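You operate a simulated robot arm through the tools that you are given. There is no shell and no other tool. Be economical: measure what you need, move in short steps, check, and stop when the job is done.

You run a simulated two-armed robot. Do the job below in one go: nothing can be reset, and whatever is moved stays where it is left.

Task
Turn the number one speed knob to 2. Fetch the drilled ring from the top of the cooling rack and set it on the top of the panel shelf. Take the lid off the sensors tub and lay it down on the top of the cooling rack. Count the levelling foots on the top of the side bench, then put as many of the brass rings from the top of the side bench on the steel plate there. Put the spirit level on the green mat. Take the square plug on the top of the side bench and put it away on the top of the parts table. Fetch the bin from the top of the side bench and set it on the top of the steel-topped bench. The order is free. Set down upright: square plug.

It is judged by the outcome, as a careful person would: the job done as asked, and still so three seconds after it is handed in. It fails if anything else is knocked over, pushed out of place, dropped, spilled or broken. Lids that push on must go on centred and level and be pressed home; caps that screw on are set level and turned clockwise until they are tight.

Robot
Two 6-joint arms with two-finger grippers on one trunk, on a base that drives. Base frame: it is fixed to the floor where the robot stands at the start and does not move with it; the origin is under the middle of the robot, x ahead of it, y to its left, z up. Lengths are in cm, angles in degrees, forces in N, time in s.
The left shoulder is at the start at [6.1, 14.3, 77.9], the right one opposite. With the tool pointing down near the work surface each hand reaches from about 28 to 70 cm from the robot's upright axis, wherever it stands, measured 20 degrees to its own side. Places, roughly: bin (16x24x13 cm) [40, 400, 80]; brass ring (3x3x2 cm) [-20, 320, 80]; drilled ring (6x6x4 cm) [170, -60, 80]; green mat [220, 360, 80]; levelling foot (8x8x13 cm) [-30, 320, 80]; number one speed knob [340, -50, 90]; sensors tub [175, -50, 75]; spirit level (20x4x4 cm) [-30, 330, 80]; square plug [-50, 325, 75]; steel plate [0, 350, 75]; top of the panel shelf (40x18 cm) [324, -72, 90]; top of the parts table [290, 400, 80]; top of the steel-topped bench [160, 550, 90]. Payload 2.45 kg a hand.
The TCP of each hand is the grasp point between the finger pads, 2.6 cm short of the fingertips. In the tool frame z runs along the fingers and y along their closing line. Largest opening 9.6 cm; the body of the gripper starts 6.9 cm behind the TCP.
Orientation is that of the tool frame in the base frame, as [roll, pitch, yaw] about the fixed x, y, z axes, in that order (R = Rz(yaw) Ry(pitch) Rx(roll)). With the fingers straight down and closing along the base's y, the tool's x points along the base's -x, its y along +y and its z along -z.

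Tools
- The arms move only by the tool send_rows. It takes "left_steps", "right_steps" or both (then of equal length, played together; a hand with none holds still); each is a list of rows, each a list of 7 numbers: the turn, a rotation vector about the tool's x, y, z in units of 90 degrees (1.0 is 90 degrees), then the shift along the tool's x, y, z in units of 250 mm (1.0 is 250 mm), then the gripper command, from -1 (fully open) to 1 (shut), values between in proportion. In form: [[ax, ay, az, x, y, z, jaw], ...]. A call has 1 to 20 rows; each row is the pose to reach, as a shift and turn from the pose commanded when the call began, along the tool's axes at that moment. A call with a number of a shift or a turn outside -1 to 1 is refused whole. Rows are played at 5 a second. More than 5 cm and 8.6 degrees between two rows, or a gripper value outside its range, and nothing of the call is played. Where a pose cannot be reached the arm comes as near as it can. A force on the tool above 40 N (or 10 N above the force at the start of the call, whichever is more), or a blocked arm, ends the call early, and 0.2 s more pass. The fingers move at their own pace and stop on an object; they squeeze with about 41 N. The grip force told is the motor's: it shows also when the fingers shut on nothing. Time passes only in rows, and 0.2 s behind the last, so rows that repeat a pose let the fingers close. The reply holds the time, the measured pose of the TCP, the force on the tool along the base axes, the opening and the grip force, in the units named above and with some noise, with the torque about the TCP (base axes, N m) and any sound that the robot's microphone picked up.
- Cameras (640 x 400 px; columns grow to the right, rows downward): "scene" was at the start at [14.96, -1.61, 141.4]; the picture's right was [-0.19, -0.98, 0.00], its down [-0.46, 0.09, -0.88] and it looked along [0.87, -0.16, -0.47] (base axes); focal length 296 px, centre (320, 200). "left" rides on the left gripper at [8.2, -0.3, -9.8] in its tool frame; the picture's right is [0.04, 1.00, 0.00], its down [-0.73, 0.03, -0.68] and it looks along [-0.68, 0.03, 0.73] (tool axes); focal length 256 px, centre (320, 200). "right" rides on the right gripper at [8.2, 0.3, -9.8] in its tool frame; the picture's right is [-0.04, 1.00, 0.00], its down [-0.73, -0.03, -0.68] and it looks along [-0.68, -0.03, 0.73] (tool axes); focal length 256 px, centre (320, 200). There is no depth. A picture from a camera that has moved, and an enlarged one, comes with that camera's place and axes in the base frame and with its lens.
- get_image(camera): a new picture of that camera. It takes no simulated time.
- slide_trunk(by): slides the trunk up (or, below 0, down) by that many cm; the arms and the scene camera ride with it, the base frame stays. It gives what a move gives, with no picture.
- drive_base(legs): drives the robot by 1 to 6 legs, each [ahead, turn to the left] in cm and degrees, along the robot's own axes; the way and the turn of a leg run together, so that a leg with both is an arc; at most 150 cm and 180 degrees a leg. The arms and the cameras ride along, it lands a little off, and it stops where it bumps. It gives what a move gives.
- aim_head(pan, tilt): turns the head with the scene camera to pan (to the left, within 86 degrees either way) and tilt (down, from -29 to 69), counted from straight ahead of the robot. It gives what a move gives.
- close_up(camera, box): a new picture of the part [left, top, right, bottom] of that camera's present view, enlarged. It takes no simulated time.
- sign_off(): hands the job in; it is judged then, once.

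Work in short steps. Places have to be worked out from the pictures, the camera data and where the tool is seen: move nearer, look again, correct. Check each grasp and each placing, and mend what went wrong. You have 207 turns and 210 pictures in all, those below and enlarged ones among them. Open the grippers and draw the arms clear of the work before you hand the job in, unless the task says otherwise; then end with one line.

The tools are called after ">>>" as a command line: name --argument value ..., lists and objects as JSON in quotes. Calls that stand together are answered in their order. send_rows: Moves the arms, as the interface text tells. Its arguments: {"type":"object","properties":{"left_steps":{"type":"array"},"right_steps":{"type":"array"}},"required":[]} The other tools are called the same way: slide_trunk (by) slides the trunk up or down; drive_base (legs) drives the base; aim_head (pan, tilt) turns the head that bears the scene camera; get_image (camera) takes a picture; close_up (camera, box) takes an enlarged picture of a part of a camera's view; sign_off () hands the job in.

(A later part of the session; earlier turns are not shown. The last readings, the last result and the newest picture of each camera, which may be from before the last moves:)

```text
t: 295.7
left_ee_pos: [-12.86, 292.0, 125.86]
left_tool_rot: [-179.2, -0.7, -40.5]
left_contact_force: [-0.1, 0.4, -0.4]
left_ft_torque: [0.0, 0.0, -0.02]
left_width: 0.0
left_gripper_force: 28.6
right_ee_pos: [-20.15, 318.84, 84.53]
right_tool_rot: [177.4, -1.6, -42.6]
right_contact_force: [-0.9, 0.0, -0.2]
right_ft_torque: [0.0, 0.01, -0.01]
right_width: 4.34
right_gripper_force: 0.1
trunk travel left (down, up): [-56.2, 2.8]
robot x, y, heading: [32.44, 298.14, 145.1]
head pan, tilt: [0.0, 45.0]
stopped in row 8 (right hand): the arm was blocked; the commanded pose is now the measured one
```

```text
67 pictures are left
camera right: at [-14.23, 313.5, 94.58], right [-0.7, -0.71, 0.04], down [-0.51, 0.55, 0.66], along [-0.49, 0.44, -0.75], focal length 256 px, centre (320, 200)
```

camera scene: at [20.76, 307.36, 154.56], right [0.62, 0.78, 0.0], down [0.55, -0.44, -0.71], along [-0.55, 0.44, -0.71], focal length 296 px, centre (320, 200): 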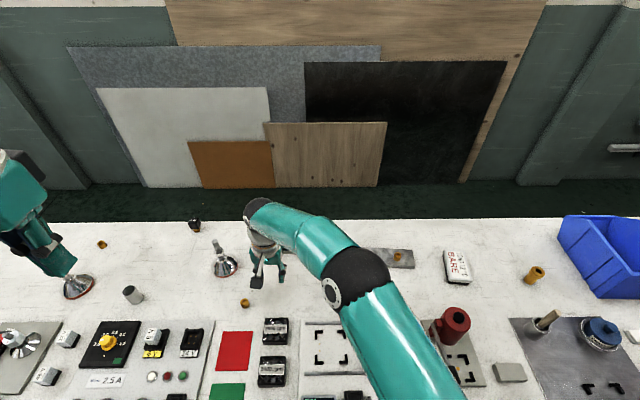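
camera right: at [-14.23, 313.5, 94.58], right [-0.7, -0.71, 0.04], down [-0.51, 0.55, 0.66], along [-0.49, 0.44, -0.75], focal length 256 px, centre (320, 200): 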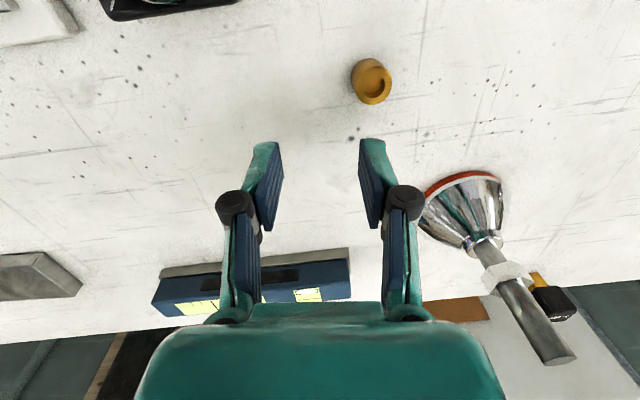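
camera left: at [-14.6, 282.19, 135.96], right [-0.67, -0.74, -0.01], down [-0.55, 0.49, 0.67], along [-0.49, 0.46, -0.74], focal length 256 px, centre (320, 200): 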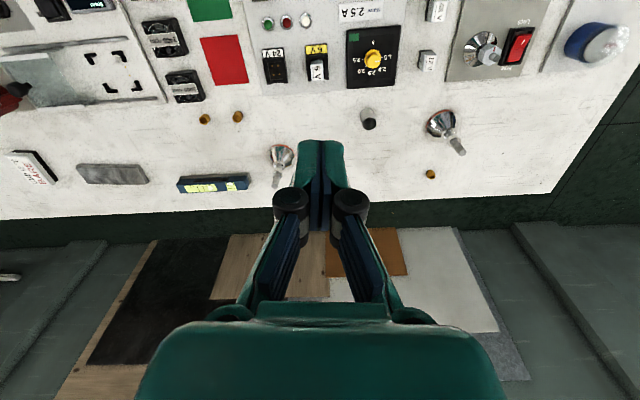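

Still 4 cm short. I lift, back the base 6 cm so it can turn 12° left, and try again.

>>> send_rows --right_steps '[[0, 0, 0, 0, -0.08, -0.15, 0.1], [0, 0, 0, 0, -0.16, -0.3, 0.1], [0, 0, 0, 0, -0.2, -0.45, 0.1]]'

>>> drive_base --legs '[[-6, 0], [0, 14]]'

>>> get_image --camera "right"

```text
t: 296.5
left_ee_pos: [-12.73, 291.91, 126.23]
left_tool_rot: [-179.2, -0.7, -40.5]
left_contact_force: [-0.6, 0.3, 0.1]
left_ft_torque: [-0.03, -0.02, 0.0]
left_width: 0.0
left_gripper_force: 28.3
right_ee_pos: [-16.74, 322.62, 95.71]
right_tool_rot: [177.5, -1.7, -42.0]
right_contact_force: [0.0, 0.2, -1.0]
right_ft_torque: [0.01, 0.01, 0.02]
right_width: 4.33
right_gripper_force: 0.1
trunk travel left (down, up): [-56.2, 2.8]
robot x, y, heading: [32.4, 298.67, 145.0]
head pan, tilt: [0.0, 45.0]
```

```text
t: 298.4
left_ee_pos: [-4.71, 277.86, 126.22]
left_tool_rot: [-179.0, -0.7, -26.6]
left_contact_force: [0.3, 0.6, -0.7]
left_ft_torque: [-0.02, 0.0, -0.02]
left_width: 0.01
left_gripper_force: 28.8
right_ee_pos: [-15.96, 306.65, 95.77]
right_tool_rot: [177.5, -1.6, -28.1]
right_contact_force: [0.4, 0.2, -0.3]
right_ft_torque: [-0.01, 0.01, -0.01]
right_width: 4.32
right_gripper_force: 0.1
trunk travel left (down, up): [-56.2, 2.8]
robot x, y, heading: [37.44, 295.78, 159.1]
head pan, tilt: [0.0, 45.0]
```

```text
66 pictures are left
camera right: at [-8.95, 302.9, 105.83], right [-0.51, -0.86, 0.04], down [-0.64, 0.41, 0.66], along [-0.58, 0.31, -0.75], focal length 256 px, centre (320, 200)
```

right: 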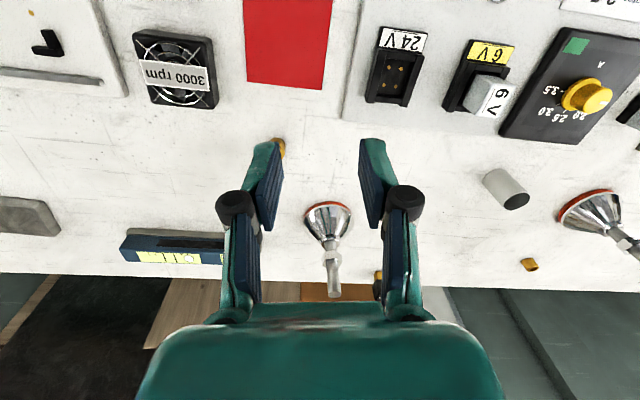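

R2 at ≈(-19.6,313.7). Move over it and straighten the tool.

>>> send_rows --right_steps '[[0.014, -0.009, 0, -0.1, -0.07, 0.02, 0.1], [0.028, -0.018, 0, -0.2, -0.14, 0.06, 0.1], [0.028, -0.018, 0, -0.272, -0.196, 0.15, 0.1], [0.028, -0.018, 0, -0.272, -0.196, 0.3, 0.1], [0.028, -0.018, 0, -0.272, -0.196, 0.42, 0.1], [0.028, -0.018, 0, -0.272, -0.196, 0.48, 0.1], [0.028, -0.018, 0, -0.272, -0.196, 0.48, 0.1]]'

>>> get_image --camera "right"

```text
t: 300.0
left_ee_pos: [-4.94, 277.85, 126.24]
left_tool_rot: [-179.2, -0.7, -26.7]
left_contact_force: [-0.5, 1.0, 0.1]
left_ft_torque: [0.03, 0.03, -0.02]
left_width: 0.0
left_gripper_force: 28.5
right_ee_pos: [-19.72, 313.69, 83.47]
right_tool_rot: [-179.9, -0.1, -28.3]
right_contact_force: [-0.2, -0.4, -0.4]
right_ft_torque: [-0.01, -0.01, 0.01]
right_width: 4.34
right_gripper_force: 0.0
trunk travel left (down, up): [-56.2, 2.8]
robot x, y, heading: [37.86, 295.45, 158.7]
head pan, tilt: [0.0, 45.0]
```

```text
65 pictures are left
camera right: at [-12.64, 309.38, 93.32], right [-0.51, -0.86, 0.0], down [-0.63, 0.37, 0.68], along [-0.58, 0.35, -0.73], focal length 256 px, centre (320, 200)
```

right: 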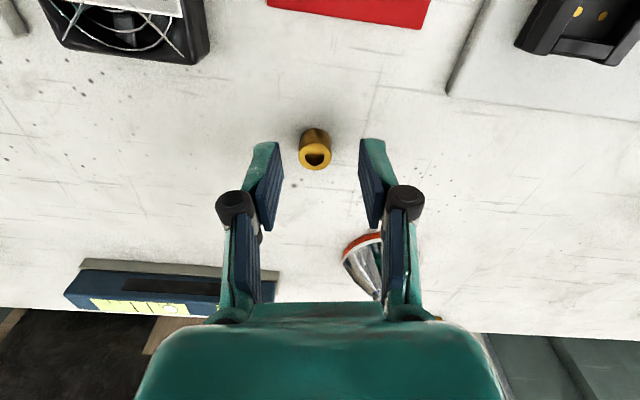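

Aligned. Descend, close, lift.

>>> send_rows --right_steps '[[0, 0, 0, -0.015, -0.01, 0.05, 0.1], [0, 0, 0, -0.015, -0.01, 0.09, 0.1], [0, 0, 0, -0.015, -0.01, 0.103, 0.1], [0, 0, 0, -0.015, -0.01, 0.103, 0.5], [0, 0, 0, -0.015, -0.01, 0.103, 1], [0, 0, 0, -0.015, -0.01, 0.103, 1], [0, 0, 0, -0.015, -0.01, 0.0, 1], [0, 0, 0, -0.015, -0.01, -0.15, 1], [0, 0, 0, -0.015, -0.01, -0.34, 1], [0, 0, 0, -0.015, -0.01, -0.5, 1]]'

>>> get_image --camera "right"

```text
t: 302.2
left_ee_pos: [-4.78, 277.72, 126.3]
left_tool_rot: [-179.1, -0.7, -26.6]
left_contact_force: [1.1, -0.5, -0.6]
left_ft_torque: [-0.01, 0.01, 0.02]
left_width: 0.01
left_gripper_force: 28.7
right_ee_pos: [-19.92, 313.84, 96.03]
right_tool_rot: [-179.8, -0.1, -28.2]
right_contact_force: [-0.4, 0.2, -0.3]
right_ft_torque: [0.0, -0.01, 0.04]
right_width: 1.89
right_gripper_force: 40.8
trunk travel left (down, up): [-56.2, 2.8]
robot x, y, heading: [38.11, 295.88, 158.7]
head pan, tilt: [0.0, 45.0]
```

```text
64 pictures are left
camera right: at [-12.84, 309.61, 105.83], right [-0.51, -0.86, 0.0], down [-0.63, 0.37, 0.68], along [-0.58, 0.35, -0.74], focal length 256 px, centre (320, 200)
```

right: 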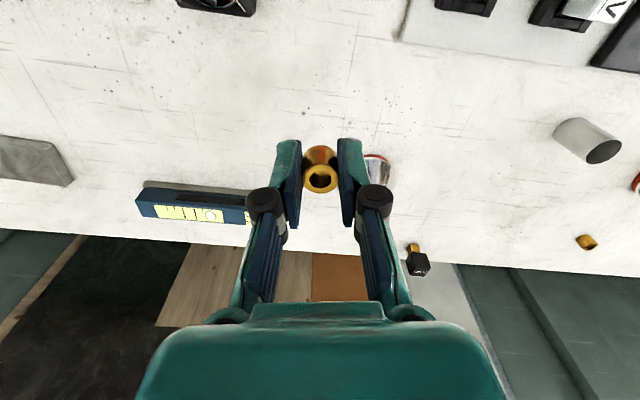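

Ring 2 held. Turn the base back to face the bench and close in.

>>> drive_base --legs '[[0, -18], [6, 0]]'

>>> get_image --camera "right"

```text
t: 304.3
left_ee_pos: [-13.45, 295.9, 126.06]
left_tool_rot: [-179.2, -1.1, -44.2]
left_contact_force: [0.0, 0.9, -0.1]
left_ft_torque: [-0.1, -0.09, 0.0]
left_width: 0.01
left_gripper_force: 28.8
right_ee_pos: [-16.73, 334.78, 95.55]
right_tool_rot: [-179.8, -0.5, -45.9]
right_contact_force: [-0.9, -0.2, -1.8]
right_ft_torque: [-0.07, -0.02, -0.01]
right_width: 1.91
right_gripper_force: 40.8
trunk travel left (down, up): [-56.2, 2.8]
robot x, y, heading: [32.37, 299.01, 140.8]
head pan, tilt: [0.0, 45.0]
```

```text
63 pictures are left
camera right: at [-11.37, 328.63, 105.46], right [-0.74, -0.67, 0.0], down [-0.49, 0.55, 0.67], along [-0.45, 0.5, -0.74], focal length 256 px, centre (320, 200)
```

right: 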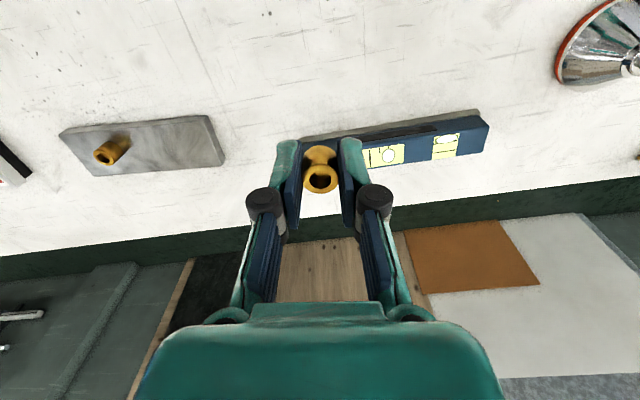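

Move over the slab's nearer part and hover.

>>> send_rows --right_steps '[[0, 0, 0, -0.05, -0.14, 0, 1], [0, 0, 0, -0.1, -0.28, 0.02, 1], [0, 0, 0, -0.15, -0.42, 0.06, 1], [0, 0, 0, -0.2, -0.56, 0.12, 1], [0, 0, 0, -0.248, -0.676, 0.2, 1], [0, 0, 0, -0.248, -0.676, 0.32, 1], [0, 0, 0, -0.248, -0.676, 0.414, 1], [0, 0, 0, -0.248, -0.676, 0.414, 1]]'

>>> get_image --camera "right"

```text
t: 306.1
left_ee_pos: [-13.13, 295.37, 126.24]
left_tool_rot: [-179.1, -0.9, -44.2]
left_contact_force: [0.5, 0.1, -0.2]
left_ft_torque: [-0.02, -0.04, 0.0]
left_width: 0.03
left_gripper_force: 28.3
right_ee_pos: [-8.54, 350.9, 85.44]
right_tool_rot: [-180.0, -0.3, -45.9]
right_contact_force: [0.5, 0.6, -0.1]
right_ft_torque: [0.02, 0.04, 0.01]
right_width: 1.91
right_gripper_force: 40.9
trunk travel left (down, up): [-56.2, 2.8]
robot x, y, heading: [32.42, 298.88, 140.9]
head pan, tilt: [0.0, 45.0]
```

```text
62 pictures are left
camera right: at [-3.1, 344.65, 95.21], right [-0.74, -0.67, 0.0], down [-0.49, 0.55, 0.68], along [-0.45, 0.51, -0.74], focal length 256 px, centre (320, 200)
```

right: 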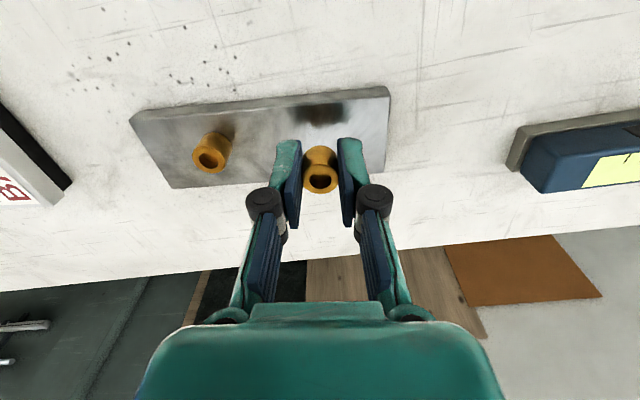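

Good. Lower to contact.

>>> send_rows --right_steps '[[0, 0, 0, 0, 0, 0.05, 1], [0, 0, 0, 0, 0, 0.09, 1], [0, 0, 0, 0, 0, 0.11, 1], [0, 0, 0, 0, 0, 0.12, 1], [0, 0, 0, 0, 0, 0.13, 1]]'

```text
t: 307.3
left_ee_pos: [-13.1, 295.42, 126.32]
left_tool_rot: [-179.1, -0.8, -44.2]
left_contact_force: [-0.3, 0.0, -1.4]
left_ft_torque: [0.04, 0.01, 0.02]
left_width: 0.01
left_gripper_force: 28.5
right_ee_pos: [-8.6, 350.79, 82.34]
right_tool_rot: [-180.0, 0.0, -45.9]
right_contact_force: [1.8, 1.4, 8.8]
right_ft_torque: [-0.01, -0.02, 0.01]
right_width: 1.92
right_gripper_force: 40.9
trunk travel left (down, up): [-56.2, 2.8]
robot x, y, heading: [32.48, 298.8, 140.8]
head pan, tilt: [0.0, 45.0]
```

Contact made. I release, rise, and turn the right hand 82° on the way over to the spirit level.

>>> send_rows --right_steps '[[0, 0, 0, 0, 0, -0.004, 0.6], [0, 0, 0, 0, 0, -0.004, 0.1], [0, 0, 0, 0, 0, -0.004, 0.1], [0, 0, 0, 0, 0, -0.15, 0.1], [0, 0, 0, 0, 0, -0.32, 0], [0, 0, 0, 0, 0, -0.5, -0.3], [0, 0, 0.083, 0, 0.08, -0.5, -0.5], [0, 0, 0.166, 0, 0.16, -0.5, -0.5], [0, 0, 0.249, 0, 0.24, -0.5, -0.5], [0, 0, 0.332, 0, 0.32, -0.5, -0.5], [0, 0, 0.415, 0, 0.4, -0.5, -0.5], [0, 0, 0.498, 0, 0.48, -0.5, -0.5], [0, 0, 0.581, 0, 0.56, -0.5, -0.5], [0, 0, 0.664, -0.01, 0.64, -0.5, -0.5], [0, 0, 0.747, -0.02, 0.72, -0.5, -0.5], [0, 0, 0.83, -0.02, 0.8, -0.5, -0.5], [0, 0, 0.911, -0.02, 0.84, -0.5, -0.5], [0, 0, 0.911, -0.02, 0.84, -0.5, -0.5]]'

>>> get_image --camera "right"

```text
t: 311.1
left_ee_pos: [-13.06, 295.48, 126.18]
left_tool_rot: [-179.1, -0.8, -44.2]
left_contact_force: [-0.2, -0.3, -0.5]
left_ft_torque: [0.0, 0.01, -0.01]
left_width: 0.0
left_gripper_force: 28.3
right_ee_pos: [-19.26, 334.65, 94.17]
right_tool_rot: [-179.9, 0.0, -128.0]
right_contact_force: [1.1, 0.1, 0.5]
right_ft_torque: [0.03, 0.01, 0.01]
right_width: 7.21
right_gripper_force: 0.1
right hand out of reach, approached as far as the arm can: row 12, 13, 14, 15, 16, 17, 18
trunk travel left (down, up): [-56.2, 2.8]
robot x, y, heading: [32.77, 298.95, 141.0]
head pan, tilt: [0.0, 45.0]
```

```text
61 pictures are left
camera right: at [-24.54, 328.34, 104.04], right [-0.76, 0.65, 0.0], down [0.47, 0.56, 0.68], along [0.44, 0.52, -0.73], focal length 256 px, centre (320, 200)
```

right: 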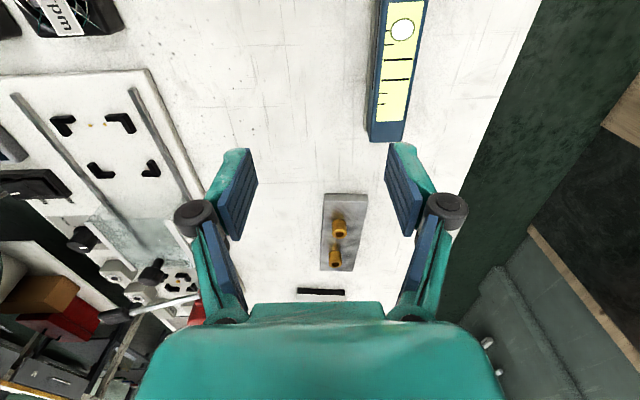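

Both rings stand on the slab. The level's centre is ≈(-27.6,333.8), a bit beyond comfortable reach; I raise the hand and shift the base ~12 cm left along the bench.

>>> send_rows --right_steps '[[0, 0, 0, 0, 0, -0.15, -0.5], [0, 0, 0, 0, 0, -0.3, -0.5], [0, 0, 0, 0, -0.1, -0.4, -0.5]]'

>>> drive_base --legs '[[-4, 0], [0, -25], [-28, 0], [0, 25], [25, 0]]'

>>> get_image --camera "right"

```text
t: 311.9
left_ee_pos: [-12.94, 295.44, 126.33]
left_tool_rot: [-179.1, -0.6, -44.2]
left_contact_force: [0.9, 0.2, 0.5]
left_ft_torque: [0.03, 0.02, 0.03]
left_width: 0.0
left_gripper_force: 27.8
right_ee_pos: [-17.08, 333.25, 104.46]
right_tool_rot: [-179.9, 0.1, -127.9]
right_contact_force: [0.2, 0.6, 0.6]
right_ft_torque: [0.02, 0.0, 0.05]
right_width: 7.19
right_gripper_force: 0.0
right hand out of reach, approached as far as the arm can: row 1, 2
trunk travel left (down, up): [-56.2, 2.8]
robot x, y, heading: [32.09, 299.22, 140.6]
head pan, tilt: [0.0, 45.0]
```

```text
t: 313.8
left_ee_pos: [-9.17, 303.29, 126.41]
left_tool_rot: [-179.2, -0.8, -57.9]
left_contact_force: [0.2, -0.3, -0.1]
left_ft_torque: [0.02, 0.02, 0.0]
left_width: 0.02
left_gripper_force: 28.8
right_ee_pos: [-4.46, 340.91, 104.51]
right_tool_rot: [179.9, 0.0, -141.4]
right_contact_force: [0.2, -0.1, 0.1]
right_ft_torque: [0.02, 0.03, 0.02]
right_width: 7.19
right_gripper_force: 0.0
trunk travel left (down, up): [-56.2, 2.8]
robot x, y, heading: [35.22, 295.45, 127.8]
head pan, tilt: [0.0, 45.0]
stopped in leg 2: the robot was blocked; the commanded pose is now the measured one
```

```text
60 pictures are left
camera right: at [-10.95, 335.96, 114.28], right [-0.59, 0.81, 0.0], down [0.59, 0.43, 0.68], along [0.55, 0.4, -0.73], focal length 256 px, centre (320, 200)
```

right: 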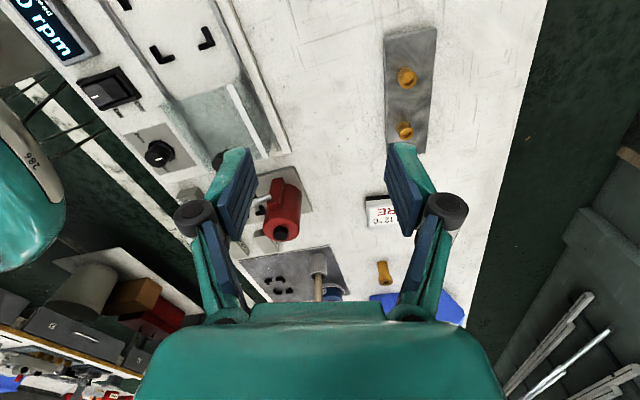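

Bench contact limits the turn; I reverse first, then finish the maneuver.

>>> drive_base --legs '[[-12, 0], [0, -12], [-22, 0], [0, 26], [27, 0]]'

>>> get_image --camera "right"

```text
t: 316.4
left_ee_pos: [3.32, 297.96, 126.56]
left_tool_rot: [-179.3, -0.4, -69.6]
left_contact_force: [1.9, -1.1, -0.1]
left_ft_torque: [0.07, 0.08, 0.0]
left_width: 0.0
left_gripper_force: 28.8
right_ee_pos: [15.69, 333.98, 104.82]
right_tool_rot: [179.5, 0.0, -153.4]
right_contact_force: [0.6, -1.4, 0.6]
right_ft_torque: [0.04, 0.05, -0.01]
right_width: 7.22
right_gripper_force: 0.1
trunk travel left (down, up): [-56.2, 2.8]
robot x, y, heading: [44.62, 281.4, 118.1]
head pan, tilt: [0.0, 45.0]
stopped in leg 3: the robot was blocked; the commanded pose is now the measured one
```

```text
59 pictures are left
camera right: at [8.36, 330.42, 114.74], right [-0.41, 0.91, 0.01], down [0.67, 0.3, 0.68], along [0.62, 0.28, -0.74], focal length 256 px, centre (320, 200)
```

right: 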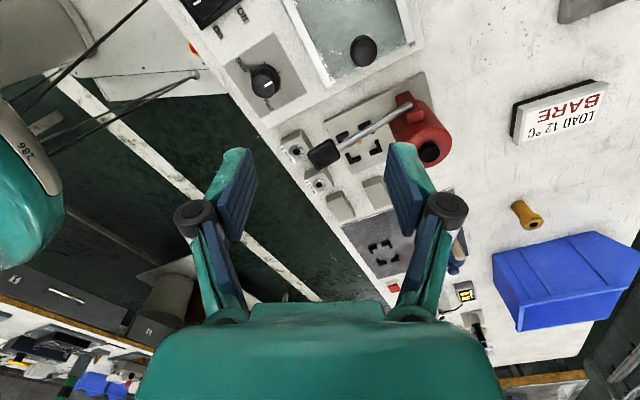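

I turn to heading ~155° and move in; that puts the level to the right arm's side and the plug to the left arm's side.

>>> drive_base --legs '[[0, 19], [0, 18], [24, 0]]'

>>> get_image --camera "right"

```text
t: 318.8
left_ee_pos: [-0.04, 275.13, 126.45]
left_tool_rot: [-179.1, -0.8, -39.4]
left_contact_force: [-0.8, -0.4, 0.1]
left_ft_torque: [0.03, 0.02, -0.01]
left_width: 0.0
left_gripper_force: 28.8
right_ee_pos: [-7.25, 312.59, 104.52]
right_tool_rot: [179.8, 0.1, -123.1]
right_contact_force: [-1.1, -1.3, 0.6]
right_ft_torque: [0.07, -0.03, -0.01]
right_width: 7.2
right_gripper_force: 0.0
trunk travel left (down, up): [-56.2, 2.8]
robot x, y, heading: [45.6, 283.28, 148.2]
head pan, tilt: [0.0, 45.0]
stopped in leg 2: the robot was blocked; the commanded pose is now the measured one
```

```text
58 pictures are left
camera right: at [-12.02, 305.83, 114.4], right [-0.81, 0.58, 0.0], down [0.43, 0.6, 0.68], along [0.39, 0.55, -0.73], focal length 256 px, centre (320, 200)
```

right: 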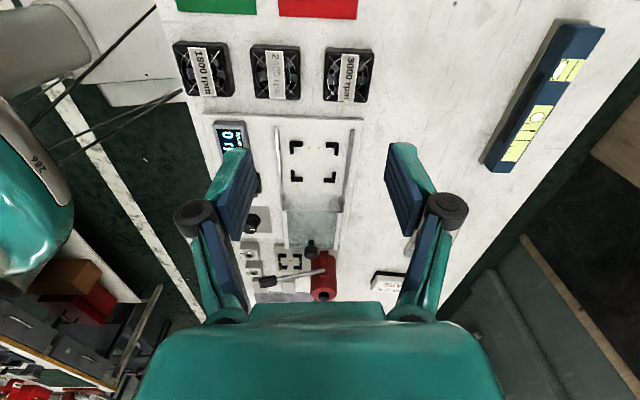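

Forward 23 cm from here.

>>> drive_base --legs '[[22, 0]]'

>>> get_image --camera "right"

```text
t: 320.8
left_ee_pos: [-16.82, 285.51, 126.5]
left_tool_rot: [-179.1, -0.8, -39.4]
left_contact_force: [-1.1, -0.6, -0.5]
left_ft_torque: [0.01, -0.02, -0.01]
left_width: 0.0
left_gripper_force: 28.7
right_ee_pos: [-23.85, 322.87, 104.4]
right_tool_rot: [-179.8, 0.4, -122.9]
right_contact_force: [-0.8, -0.3, -0.5]
right_ft_torque: [0.06, 0.0, 0.01]
right_width: 7.2
right_gripper_force: 0.1
trunk travel left (down, up): [-56.2, 2.8]
robot x, y, heading: [28.85, 293.6, 145.8]
head pan, tilt: [0.0, 45.0]
stopped in leg 1: the robot was blocked; the commanded pose is now the measured one
```

```text
57 pictures are left
camera right: at [-28.62, 316.04, 114.18], right [-0.82, 0.58, -0.01], down [0.42, 0.6, 0.68], along [0.4, 0.56, -0.73], focal length 256 px, centre (320, 200)
```

right: 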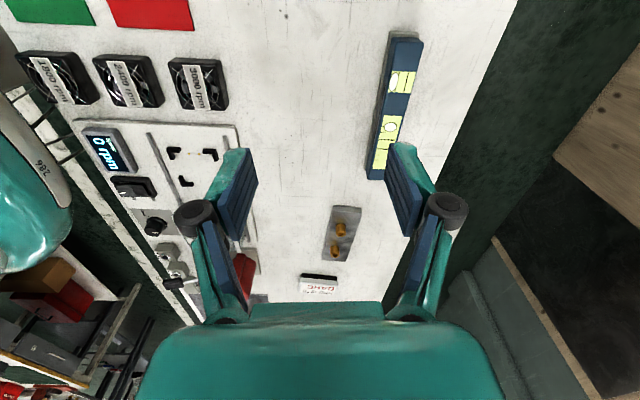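

Level centre ≈(-27.3,333.5). I move above it (z≈90) and align.

>>> send_rows --right_steps '[[0, 0, 0.01, -0.05, 0.06, 0.05, -0.5], [0, 0, 0.02, -0.1, 0.12, 0.1, -0.5], [0, 0, 0.034, -0.15, 0.18, 0.16, -0.5], [0, 0, 0.034, -0.2, 0.25, 0.24, -0.5], [0, 0, 0.034, -0.25, 0.3, 0.34, -0.5], [0, 0, 0.034, -0.28, 0.346, 0.46, -0.5], [0, 0, 0.034, -0.28, 0.346, 0.576, -0.5], [0, 0, 0.034, -0.28, 0.346, 0.576, -0.5]]'

>>> get_image --camera "right"

```text
t: 322.6
left_ee_pos: [-16.71, 285.62, 126.53]
left_tool_rot: [-179.1, -0.7, -39.4]
left_contact_force: [0.1, -0.9, 0.1]
left_ft_torque: [0.03, 0.01, 0.02]
left_width: 0.0
left_gripper_force: 28.6
right_ee_pos: [-23.99, 332.29, 90.08]
right_tool_rot: [-179.8, 0.2, -126.2]
right_contact_force: [-0.3, 0.2, 0.1]
right_ft_torque: [0.02, 0.03, -0.02]
right_width: 7.21
right_gripper_force: 0.1
right hand out of reach, approached as far as the arm can: row 1, 2, 3, 4, 5, 6, 7, 8
trunk travel left (down, up): [-56.2, 2.8]
robot x, y, heading: [29.16, 293.57, 145.6]
head pan, tilt: [0.0, 45.0]
```

```text
56 pictures are left
camera right: at [-29.18, 325.91, 99.84], right [-0.78, 0.62, 0.0], down [0.45, 0.58, 0.68], along [0.43, 0.53, -0.73], focal length 256 px, centre (320, 200)
```

right: 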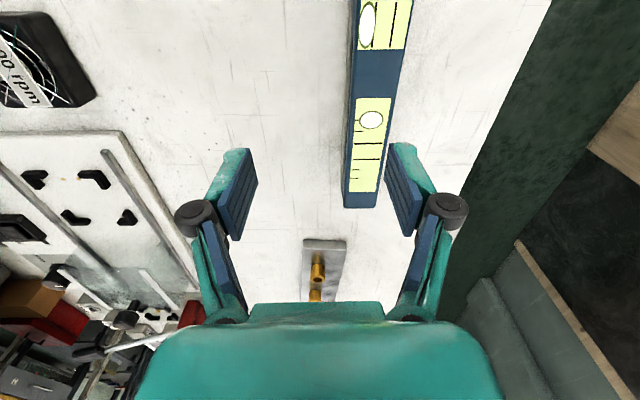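

3.5 cm short for a vertical hand; I tilt the fingers 12° outward to gain reach and lower a bit.

>>> send_rows --right_steps '[[-0.03, 0, 0, 0.01, 0.03, 0.02, -0.5], [-0.06, 0, 0, 0.02, 0.06, 0.04, -0.5], [-0.1, 0, 0, 0.03, 0.1, 0.08, -0.5], [-0.133, 0, 0, 0.04, 0.15, 0.12, -0.5], [-0.133, 0, 0, 0.04, 0.15, 0.16, -0.5], [-0.133, 0, 0, 0.04, 0.15, 0.16, -0.5]]'

>>> get_image --camera "right"

```text
t: 324.0
left_ee_pos: [-16.62, 285.64, 126.56]
left_tool_rot: [-179.2, -0.7, -39.4]
left_contact_force: [0.2, -0.5, 0.2]
left_ft_torque: [0.03, -0.01, -0.02]
left_width: 0.01
left_gripper_force: 28.3
right_ee_pos: [-28.18, 333.72, 86.0]
right_tool_rot: [168.4, 0.3, -126.1]
right_contact_force: [-0.1, 0.0, 0.0]
right_ft_torque: [0.01, 0.02, -0.01]
right_width: 7.21
right_gripper_force: 0.1
right hand out of reach, approached as far as the arm can: row 3, 4, 5, 6
trunk travel left (down, up): [-56.2, 2.8]
robot x, y, heading: [28.87, 293.7, 145.8]
head pan, tilt: [0.0, 45.0]
```

```text
55 pictures are left
camera right: at [-31.58, 325.99, 95.69], right [-0.77, 0.61, 0.2], down [0.56, 0.49, 0.66], along [0.3, 0.62, -0.72], focal length 256 px, centre (320, 200)
```

right: 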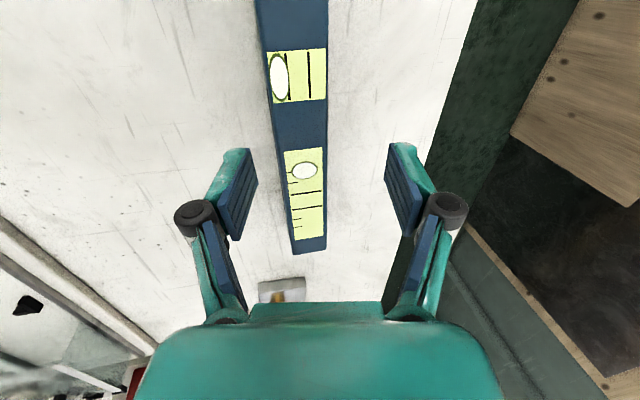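

Reached. Level axis is ≈0.6 cm nearer; I descend straight to z≈81.8 and close.

>>> send_rows --right_steps '[[0, 0, 0, 0, -0.02, 0.05, -0.5], [0, 0, 0, 0, -0.04, 0.1, -0.5], [0, 0, 0, 0, -0.055, 0.14, -0.5], [0, 0, 0, 0, -0.059, 0.162, -0.5], [0, 0, 0, 0, -0.059, 0.162, 0], [0, 0, 0, 0, -0.059, 0.162, 0.6], [0, 0, 0, 0, -0.059, 0.162, 1], [0, 0, 0, 0, -0.059, 0.162, 1]]'

>>> get_image --camera "right"

```text
t: 325.8
left_ee_pos: [-16.56, 285.65, 126.53]
left_tool_rot: [-179.2, -0.6, -39.4]
left_contact_force: [0.6, 0.0, 0.1]
left_ft_torque: [-0.01, 0.01, 0.01]
left_width: 0.0
left_gripper_force: 28.7
right_ee_pos: [-27.88, 333.39, 81.73]
right_tool_rot: [168.4, 0.3, -126.2]
right_contact_force: [3.4, -2.6, 6.5]
right_ft_torque: [-0.3, -0.13, 0.0]
right_width: 3.3
right_gripper_force: 40.9
right hand out of reach, approached as far as the arm can: row 2, 3, 4, 5, 6, 7, 8
trunk travel left (down, up): [-56.2, 2.8]
robot x, y, heading: [28.73, 293.38, 145.8]
head pan, tilt: [0.0, 45.0]
```

```text
54 pictures are left
camera right: at [-31.37, 325.72, 91.43], right [-0.77, 0.61, 0.2], down [0.56, 0.49, 0.66], along [0.3, 0.62, -0.72], focal length 256 px, centre (320, 200)
```

right: 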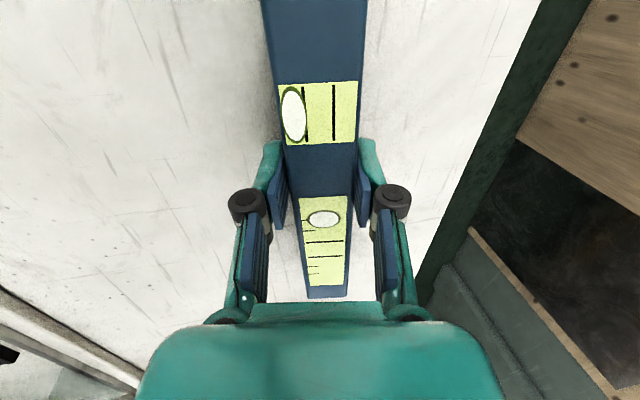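

Level gripped (3.3 cm). I lift it, retract toward the robot, and undo the tilt.

>>> send_rows --right_steps '[[0, 0, 0, 0, 0, -0.08, 1], [0, 0, 0, 0, 0, -0.22, 1], [0, 0, 0, 0, 0, -0.38, 1], [0, 0, 0, 0, -0.05, -0.54, 1], [0, 0, 0, -0.05, -0.15, -0.66, 1], [0.03, 0, 0, -0.12, -0.26, -0.75, 1], [0.06, 0, 0, -0.2, -0.38, -0.8, 1], [0.1, 0, 0, -0.3, -0.5, -0.84, 1], [0.133, 0, 0, -0.4, -0.58, -0.86, 1], [0.133, 0, 0, -0.5, -0.6, -0.86, 1]]'

>>> aim_head --pan 0 --tilt 42

>>> get_image --camera "scene"

>>> get_image --camera "left"

```text
t: 328.0
left_ee_pos: [-16.58, 285.68, 126.47]
left_tool_rot: [-179.2, -0.8, -39.4]
left_contact_force: [0.1, 0.1, -0.2]
left_ft_torque: [0.0, -0.01, 0.01]
left_width: 0.0
left_gripper_force: 29.0
right_ee_pos: [-4.98, 332.44, 99.7]
right_tool_rot: [-179.8, 0.3, -126.1]
right_contact_force: [1.0, -0.2, -6.6]
right_ft_torque: [-0.09, 0.05, 0.0]
right_width: 3.2
right_gripper_force: 41.3
right hand out of reach, approached as far as the arm can: row 1, 2, 3, 4
trunk travel left (down, up): [-56.2, 2.8]
robot x, y, heading: [28.5, 293.13, 145.6]
head pan, tilt: [0.0, 45.0]
```

```text
t: 328.6
left_ee_pos: [-16.69, 285.61, 126.41]
left_tool_rot: [-179.1, -0.8, -39.5]
left_contact_force: [-0.1, 0.7, -0.2]
left_ft_torque: [0.0, -0.01, -0.03]
left_width: 0.0
left_gripper_force: 28.7
right_ee_pos: [-5.04, 332.46, 99.68]
right_tool_rot: [-179.7, 0.2, -126.1]
right_contact_force: [0.4, 0.2, -5.2]
right_ft_torque: [-0.09, 0.08, 0.03]
right_width: 3.22
right_gripper_force: 40.8
trunk travel left (down, up): [-56.2, 2.8]
robot x, y, heading: [28.97, 293.53, 145.9]
head pan, tilt: [0.0, 42.0]
```

```text
53 pictures are left
camera scene: at [16.81, 301.81, 155.06], right [0.56, 0.83, 0.0], down [0.55, -0.38, -0.74], along [-0.61, 0.42, -0.67], focal length 296 px, centre (320, 200)
```

scene: 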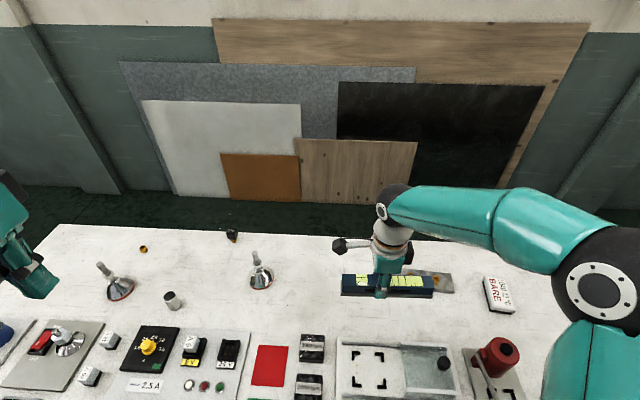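

```text
52 pictures are left
camera left: at [-10.36, 280.71, 136.53], right [-0.6, -0.8, -0.01], down [-0.6, 0.44, 0.67], along [-0.53, 0.41, -0.74], focal length 256 px, centre (320, 200)
```

left: 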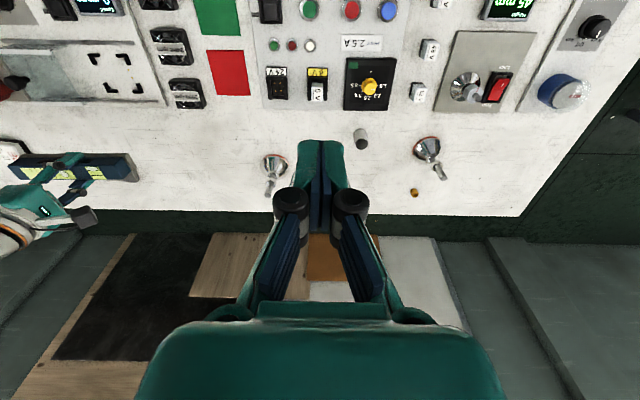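

Level held. Plug ≈(-51.5,314.3), far back: I approach it with the left hand tilted 45° outward. First leg now.

>>> send_rows --left_steps '[[0, -0.05, 0, -0.08, 0, 0.07, -0.15], [0, -0.1, 0, -0.16, 0, 0.15, -0.15], [0, -0.15, 0, -0.24, 0, 0.22, -0.15], [0, -0.2, 0, -0.32, 0, 0.3, -0.15], [0, -0.25, 0, -0.4, 0, 0.37, -0.15], [0, -0.3, 0, -0.48, 0, 0.45, -0.15], [0, -0.35, 0, -0.56, 0, 0.52, -0.15], [0, -0.4, 0, -0.64, 0, 0.6, -0.15], [0, -0.45, 0, -0.72, 0, 0.67, -0.15], [0, -0.5, 0, -0.8, 0, 0.75, -0.15], [0, -0.5, 0, -0.8, 0, 0.75, -0.15]]'

>>> get_image --camera "left"

```text
t: 331.0
left_ee_pos: [-31.67, 298.32, 107.58]
left_tool_rot: [-179.0, 44.3, -38.7]
left_contact_force: [-0.1, -0.8, -1.1]
left_ft_torque: [0.02, 0.05, -0.03]
left_width: 5.5
left_gripper_force: 0.0
right_ee_pos: [-5.1, 332.34, 99.7]
right_tool_rot: [-179.7, 0.1, -126.0]
right_contact_force: [0.7, 0.2, -6.2]
right_ft_torque: [-0.06, 0.06, 0.02]
right_width: 3.21
right_gripper_force: 40.4
trunk travel left (down, up): [-56.2, 2.8]
robot x, y, heading: [28.93, 293.42, 145.7]
head pan, tilt: [0.0, 42.0]
```

```text
51 pictures are left
camera left: at [-21.73, 290.55, 109.06], right [-0.61, -0.79, -0.04], down [-0.07, 0.0, 1.0], along [-0.79, 0.61, -0.05], focal length 256 px, centre (320, 200)
```

left: 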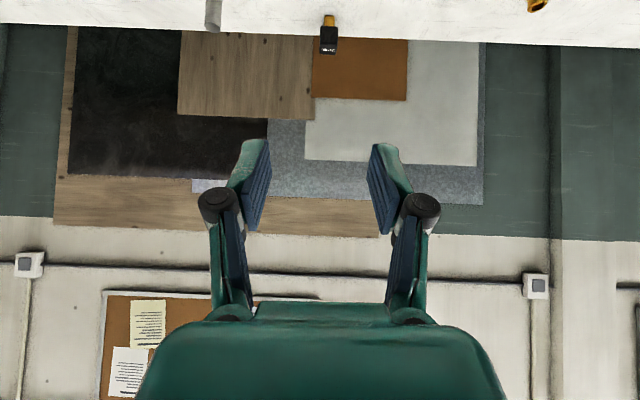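

Plug straight ahead along the tool axis: centre of the black part ≈(-52.1,314,82). I advance 25 cm along it.

>>> send_rows --left_steps '[[0, 0, 0, 0, 0, 0.16, -0.15], [0, 0, 0, 0, 0.005, 0.34, -0.15], [0, 0, 0, -0.005, 0.01, 0.52, -0.15], [0, 0, 0, -0.01, 0.015, 0.7, -0.15], [0, 0, 0, -0.015, 0.02, 0.86, -0.15], [0, 0, 0, -0.02, 0.022, 1.0, -0.15], [0, 0, 0, -0.02, 0.022, 1.0, -0.15]]'

>>> get_image --camera "left"

```text
t: 332.6
left_ee_pos: [-45.7, 309.2, 89.74]
left_tool_rot: [-179.0, 44.2, -38.6]
left_contact_force: [0.1, -0.1, 0.8]
left_ft_torque: [-0.01, 0.0, 0.01]
left_width: 5.52
left_gripper_force: 0.1
right_ee_pos: [-5.06, 332.41, 99.58]
right_tool_rot: [-179.7, 0.1, -126.1]
right_contact_force: [-0.2, -0.6, -5.9]
right_ft_torque: [-0.09, 0.04, -0.01]
right_width: 3.19
right_gripper_force: 40.7
trunk travel left (down, up): [-56.2, 2.8]
robot x, y, heading: [28.16, 293.63, 145.7]
head pan, tilt: [0.0, 42.0]
```

```text
50 pictures are left
camera left: at [-35.65, 301.45, 91.17], right [-0.61, -0.79, -0.04], down [-0.07, 0.0, 1.0], along [-0.79, 0.61, -0.05], focal length 256 px, centre (320, 200)
```

left: 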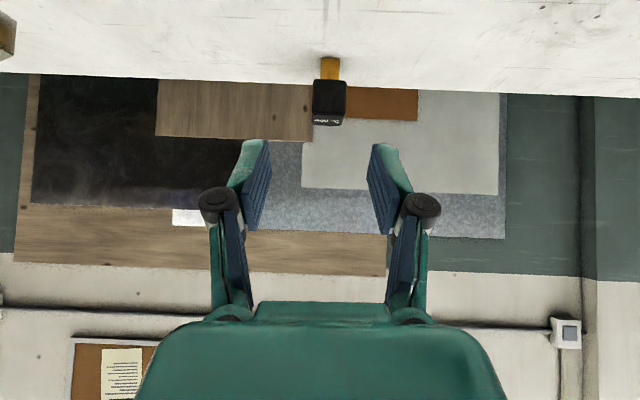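

Advance 11 cm to the plug, then close.

>>> send_rows --left_steps '[[0, 0, 0, -0.01, 0.008, 0.12, -0.15], [0, 0, 0, -0.02, 0.017, 0.24, -0.15], [0, 0, 0, -0.028, 0.017, 0.36, -0.15], [0, 0, 0, -0.028, 0.017, 0.443, -0.15], [0, 0, 0, -0.028, 0.017, 0.443, -0.15]]'

>>> get_image --camera "left"

```text
t: 333.8
left_ee_pos: [-52.22, 314.61, 82.32]
left_tool_rot: [-178.9, 44.1, -38.6]
left_contact_force: [-0.6, -0.5, 0.4]
left_ft_torque: [0.03, 0.0, 0.0]
left_width: 5.49
left_gripper_force: 0.1
left hand out of reach, approached as far as the arm can: row 1, 2
right_ee_pos: [-5.25, 332.52, 99.56]
right_tool_rot: [-179.7, 0.2, -126.1]
right_contact_force: [0.0, 0.1, -5.9]
right_ft_torque: [-0.09, 0.03, -0.02]
right_width: 3.22
right_gripper_force: 41.1
trunk travel left (down, up): [-56.2, 2.8]
robot x, y, heading: [28.87, 293.43, 145.8]
head pan, tilt: [0.0, 42.0]
```

```text
49 pictures are left
camera left: at [-42.27, 306.7, 83.78], right [-0.61, -0.79, -0.04], down [-0.07, 0.0, 1.0], along [-0.79, 0.61, -0.05], focal length 256 px, centre (320, 200)
```

left: 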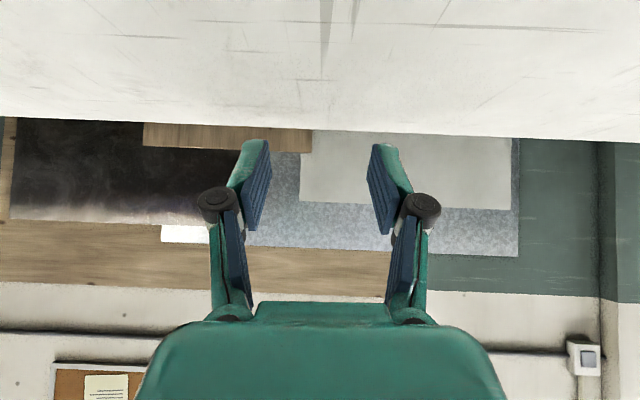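

The plug is no longer in view — I must find it. Look with the scene camera.

>>> close_up --camera "scene" --box '[60, 180, 360, 360]'

```text
2.13 times, centred on (210, 270) of scene
camera zoom: at [16.77, 301.85, 155.06], right [0.56, 0.83, 0.0], down [0.55, -0.38, -0.74], along [-0.61, 0.42, -0.67], focal length 632 px, centre (555, 51)
```

zoom: 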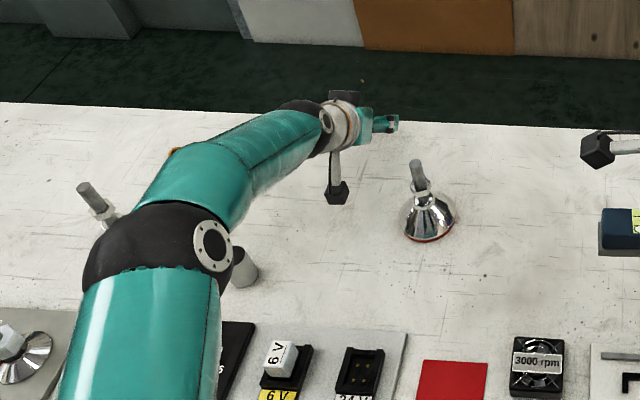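

>>> close_up --camera "scene" --box '[190, 210, 270, 260]'

>>> get_image --camera "right"

```text
8.00 times, centred on (230, 235) of scene
camera zoom: at [16.77, 301.85, 155.06], right [0.56, 0.83, 0.0], down [0.55, -0.38, -0.74], along [-0.61, 0.42, -0.67], focal length 2368 px, centre (1040, -80)
```

zoom: 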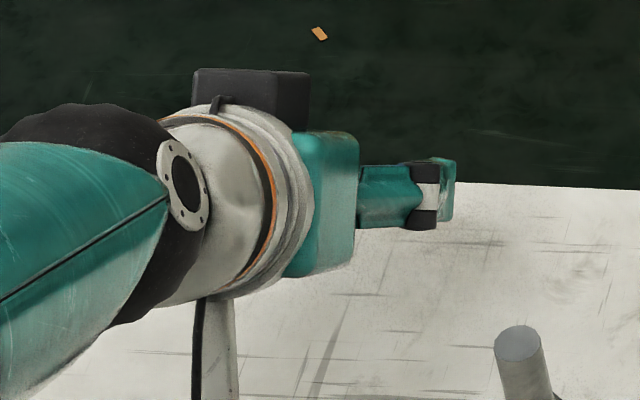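

```text
46 pictures are left
camera right: at [-10.27, 325.93, 109.4], right [-0.78, 0.62, -0.01], down [0.45, 0.58, 0.68], along [0.43, 0.53, -0.73], focal length 256 px, centre (320, 200)
```

right: 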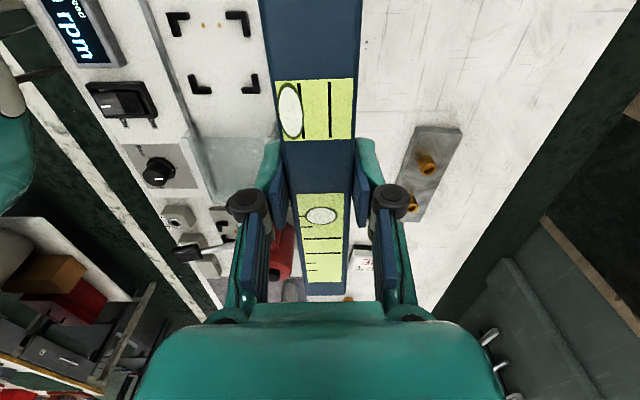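

I retract along the tool axis to look for the plug.

>>> send_rows --left_steps '[[0, 0, 0, 0, 0, -0.15, -0.15], [0, 0, 0, 0, 0, -0.3, -0.15], [0, 0, 0, 0, 0, -0.48, -0.15], [0, 0.05, 0, 0, 0, -0.66, -0.15], [0, 0.12, 0, 0, 0, -0.84, -0.15], [0, 0.2, 0, 0, 0, -0.95, -0.15], [0, 0.28, 0, 0, 0, -0.95, -0.15]]'

>>> get_image --camera "left"

```text
t: 335.4
left_ee_pos: [-39.72, 303.65, 99.48]
left_tool_rot: [-179.1, 18.9, -39.2]
left_contact_force: [0.2, -0.2, 0.3]
left_ft_torque: [0.04, 0.01, 0.0]
left_width: 5.51
left_gripper_force: 0.2
right_ee_pos: [-5.05, 332.52, 99.55]
right_tool_rot: [-179.6, 0.2, -126.2]
right_contact_force: [0.7, 0.7, -5.3]
right_ft_torque: [-0.09, 0.04, 0.0]
right_width: 3.21
right_gripper_force: 41.3
trunk travel left (down, up): [-56.2, 2.8]
robot x, y, heading: [28.94, 293.58, 145.4]
head pan, tilt: [0.0, 42.0]
```

```text
45 pictures are left
camera left: at [-31.03, 296.91, 106.21], right [-0.6, -0.8, -0.03], down [-0.39, 0.27, 0.88], along [-0.69, 0.54, -0.48], focal length 256 px, centre (320, 200)
```

left: 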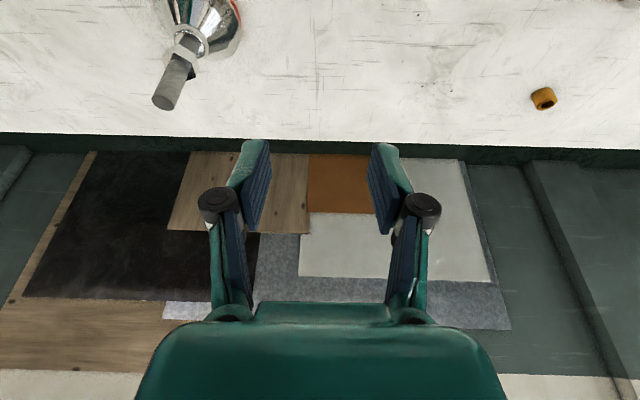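

The plug was knocked off the back edge. A brass-coloured speck lies on the floor behind the bench; I enlarge there.

>>> close_up --camera "scene" --box '[210, 200, 250, 225]'

```text
16.00 times, centred on (230, 212) of scene
camera zoom: at [16.73, 301.89, 155.05], right [0.56, 0.83, 0.0], down [0.55, -0.38, -0.74], along [-0.61, 0.42, -0.67], focal length 4737 px, centre (1760, 0)
```

zoom: 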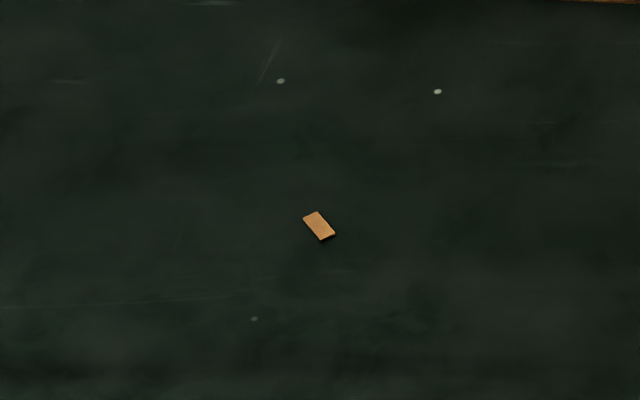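

It's only debris, so the plug must be on the floor right behind the bench. I fold the left arm, back away, and drive around the bench's left end to look for it.

>>> send_rows --left_steps '[[0, 0.06, 0, 0.1, 0, -0.12, 0.5], [0, 0.12, 0, 0.2, 0, -0.25, 0.8], [0, 0.18, 0, 0.32, 0, -0.38, 1], [0, 0.21, 0, 0.46, 0, -0.45, 1], [0, 0.21, 0, 0.6, 0, -0.5, 1], [0, 0.21, 0, 0.75, 0, -0.5, 1], [0, 0.21, 0, 0.85, 0, -0.5, 1]]' --right_steps '[[0, 0, 0, 0, -0.05, -0.1, 1], [0, 0, 0, 0, -0.1, -0.2, 1], [0, 0, 0, 0, -0.2, -0.3, 1], [0, 0, 0, 0, -0.3, -0.4, 1], [0, 0, 0, 0, -0.4, -0.5, 1], [0, 0, 0, 0, -0.5, -0.5, 1], [0, 0, 0, 0, -0.6, -0.5, 1]]'

>>> drive_base --legs '[[-15, 0], [0, 28], [0, 28], [0, 27], [70, 0], [70, 0]]'

```text
t: 337.0
left_ee_pos: [-20.88, 288.25, 104.31]
left_tool_rot: [-179.2, 0.2, -39.6]
left_contact_force: [0.2, -0.7, 0.0]
left_ft_torque: [0.01, -0.01, 0.01]
left_width: 0.0
left_gripper_force: 28.0
right_ee_pos: [6.91, 323.5, 112.31]
right_tool_rot: [-179.7, 0.2, -126.2]
right_contact_force: [1.0, -0.8, -6.1]
right_ft_torque: [-0.07, 0.11, 0.03]
right_width: 3.19
right_gripper_force: 41.4
trunk travel left (down, up): [-56.2, 2.8]
robot x, y, heading: [28.83, 293.53, 145.5]
head pan, tilt: [0.0, 42.0]
```

```text
t: 342.7
left_ee_pos: [34.53, 235.03, 104.21]
left_tool_rot: [-178.9, -0.1, 37.6]
left_contact_force: [0.8, -0.6, 0.0]
left_ft_torque: [0.07, 0.05, -0.04]
left_width: 0.0
left_gripper_force: 28.5
right_ee_pos: [6.51, 269.93, 112.23]
right_tool_rot: [-179.5, 0.5, -48.8]
right_contact_force: [0.3, -1.5, -6.7]
right_ft_torque: [-0.04, -0.05, -0.01]
right_width: 3.2
right_gripper_force: 41.4
trunk travel left (down, up): [-56.2, 2.8]
robot x, y, heading: [37.78, 288.65, -135.8]
head pan, tilt: [0.0, 42.0]
stopped in leg 4: the robot was blocked; the commanded pose is now the measured one
```

Continue: small advance, correct heading, then drive along the front of the bench.

>>> drive_base --legs '[[12, 0], [0, 13], [65, 0], [65, 0], [0, -40], [0, -44]]'

>>> aim_head --pan -10 --tilt 35

>>> get_image --camera "scene"

```text
t: 355.4
left_ee_pos: [-92.78, 151.97, 104.49]
left_tool_rot: [-179.3, 0.1, -27.8]
left_contact_force: [0.6, -0.1, 0.8]
left_ft_torque: [-0.05, 0.0, -0.03]
left_width: 0.02
left_gripper_force: 29.0
right_ee_pos: [-72.66, 191.91, 112.18]
right_tool_rot: [-179.5, 0.1, -114.3]
right_contact_force: [0.6, 1.4, -6.4]
right_ft_torque: [-0.11, 0.06, -0.05]
right_width: 3.21
right_gripper_force: 41.0
trunk travel left (down, up): [-56.2, 2.8]
robot x, y, heading: [-44.7, 166.45, 157.6]
head pan, tilt: [0.0, 42.0]
stopped in leg 6: the robot was blocked; the commanded pose is now the measured one
```

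```text
t: 356.1
left_ee_pos: [-92.88, 151.59, 104.4]
left_tool_rot: [-179.2, 0.0, -27.7]
left_contact_force: [0.4, -1.0, -0.4]
left_ft_torque: [0.0, -0.01, 0.02]
left_width: 0.0
left_gripper_force: 28.3
right_ee_pos: [-72.77, 191.68, 112.42]
right_tool_rot: [-179.6, 0.1, -114.2]
right_contact_force: [1.4, -0.4, -5.2]
right_ft_torque: [-0.12, 0.05, 0.01]
right_width: 3.18
right_gripper_force: 41.1
trunk travel left (down, up): [-56.2, 2.8]
robot x, y, heading: [-44.35, 166.59, 157.5]
head pan, tilt: [-10.0, 35.0]
```

```text
43 pictures are left
camera scene: at [-57.69, 173.75, 156.11], right [0.54, 0.84, 0.0], down [0.48, -0.31, -0.82], along [-0.69, 0.44, -0.57], focal length 296 px, centre (320, 200)
```

scene: 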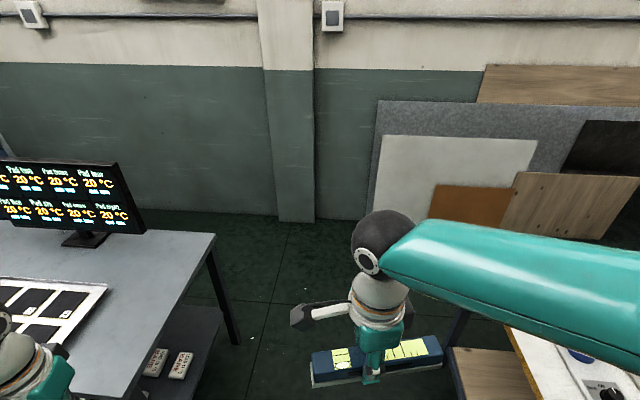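

The passage beside the bench leads behind it. I drive in along it and turn to look behind the bench.

>>> drive_base --legs '[[0, -16], [50, 0], [50, 0], [44, 0], [0, -35], [0, -20]]'

>>> aim_head --pan -30 --tilt 45

>>> get_image --camera "scene"

```text
t: 368.0
left_ee_pos: [-188.12, 297.54, 104.43]
left_tool_rot: [-179.2, 0.2, -98.5]
left_contact_force: [0.6, 0.0, 0.3]
left_ft_torque: [0.02, 0.0, 0.01]
left_width: 0.04
left_gripper_force: 28.4
right_ee_pos: [-143.75, 291.66, 112.44]
right_tool_rot: [-179.6, 0.3, 175.0]
right_contact_force: [0.5, 0.1, -6.3]
right_ft_torque: [-0.02, 0.09, 0.01]
right_width: 3.22
right_gripper_force: 40.6
trunk travel left (down, up): [-56.2, 2.8]
robot x, y, heading: [-161.21, 256.84, 86.7]
head pan, tilt: [-10.0, 35.0]
```

```text
t: 368.9
left_ee_pos: [-188.19, 297.48, 104.5]
left_tool_rot: [-179.1, 0.1, -98.4]
left_contact_force: [0.4, 0.7, -0.1]
left_ft_torque: [0.01, -0.02, 0.0]
left_width: 0.01
left_gripper_force: 28.2
right_ee_pos: [-143.91, 291.75, 112.28]
right_tool_rot: [-179.6, 0.3, 175.0]
right_contact_force: [0.1, 0.0, -5.1]
right_ft_torque: [0.02, 0.08, 0.0]
right_width: 3.19
right_gripper_force: 40.8
trunk travel left (down, up): [-56.2, 2.8]
robot x, y, heading: [-160.89, 256.63, 86.7]
head pan, tilt: [-30.0, 45.0]
```

```text
42 pictures are left
camera scene: at [-156.52, 269.95, 154.64], right [0.84, -0.55, 0.0], down [-0.39, -0.59, -0.71], along [0.39, 0.59, -0.71], focal length 296 px, centre (320, 200)
```

scene: 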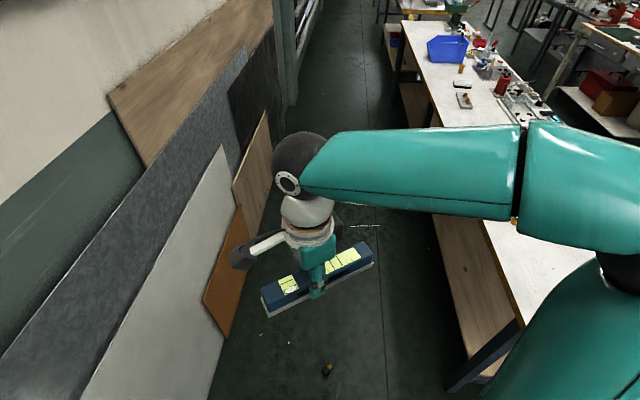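

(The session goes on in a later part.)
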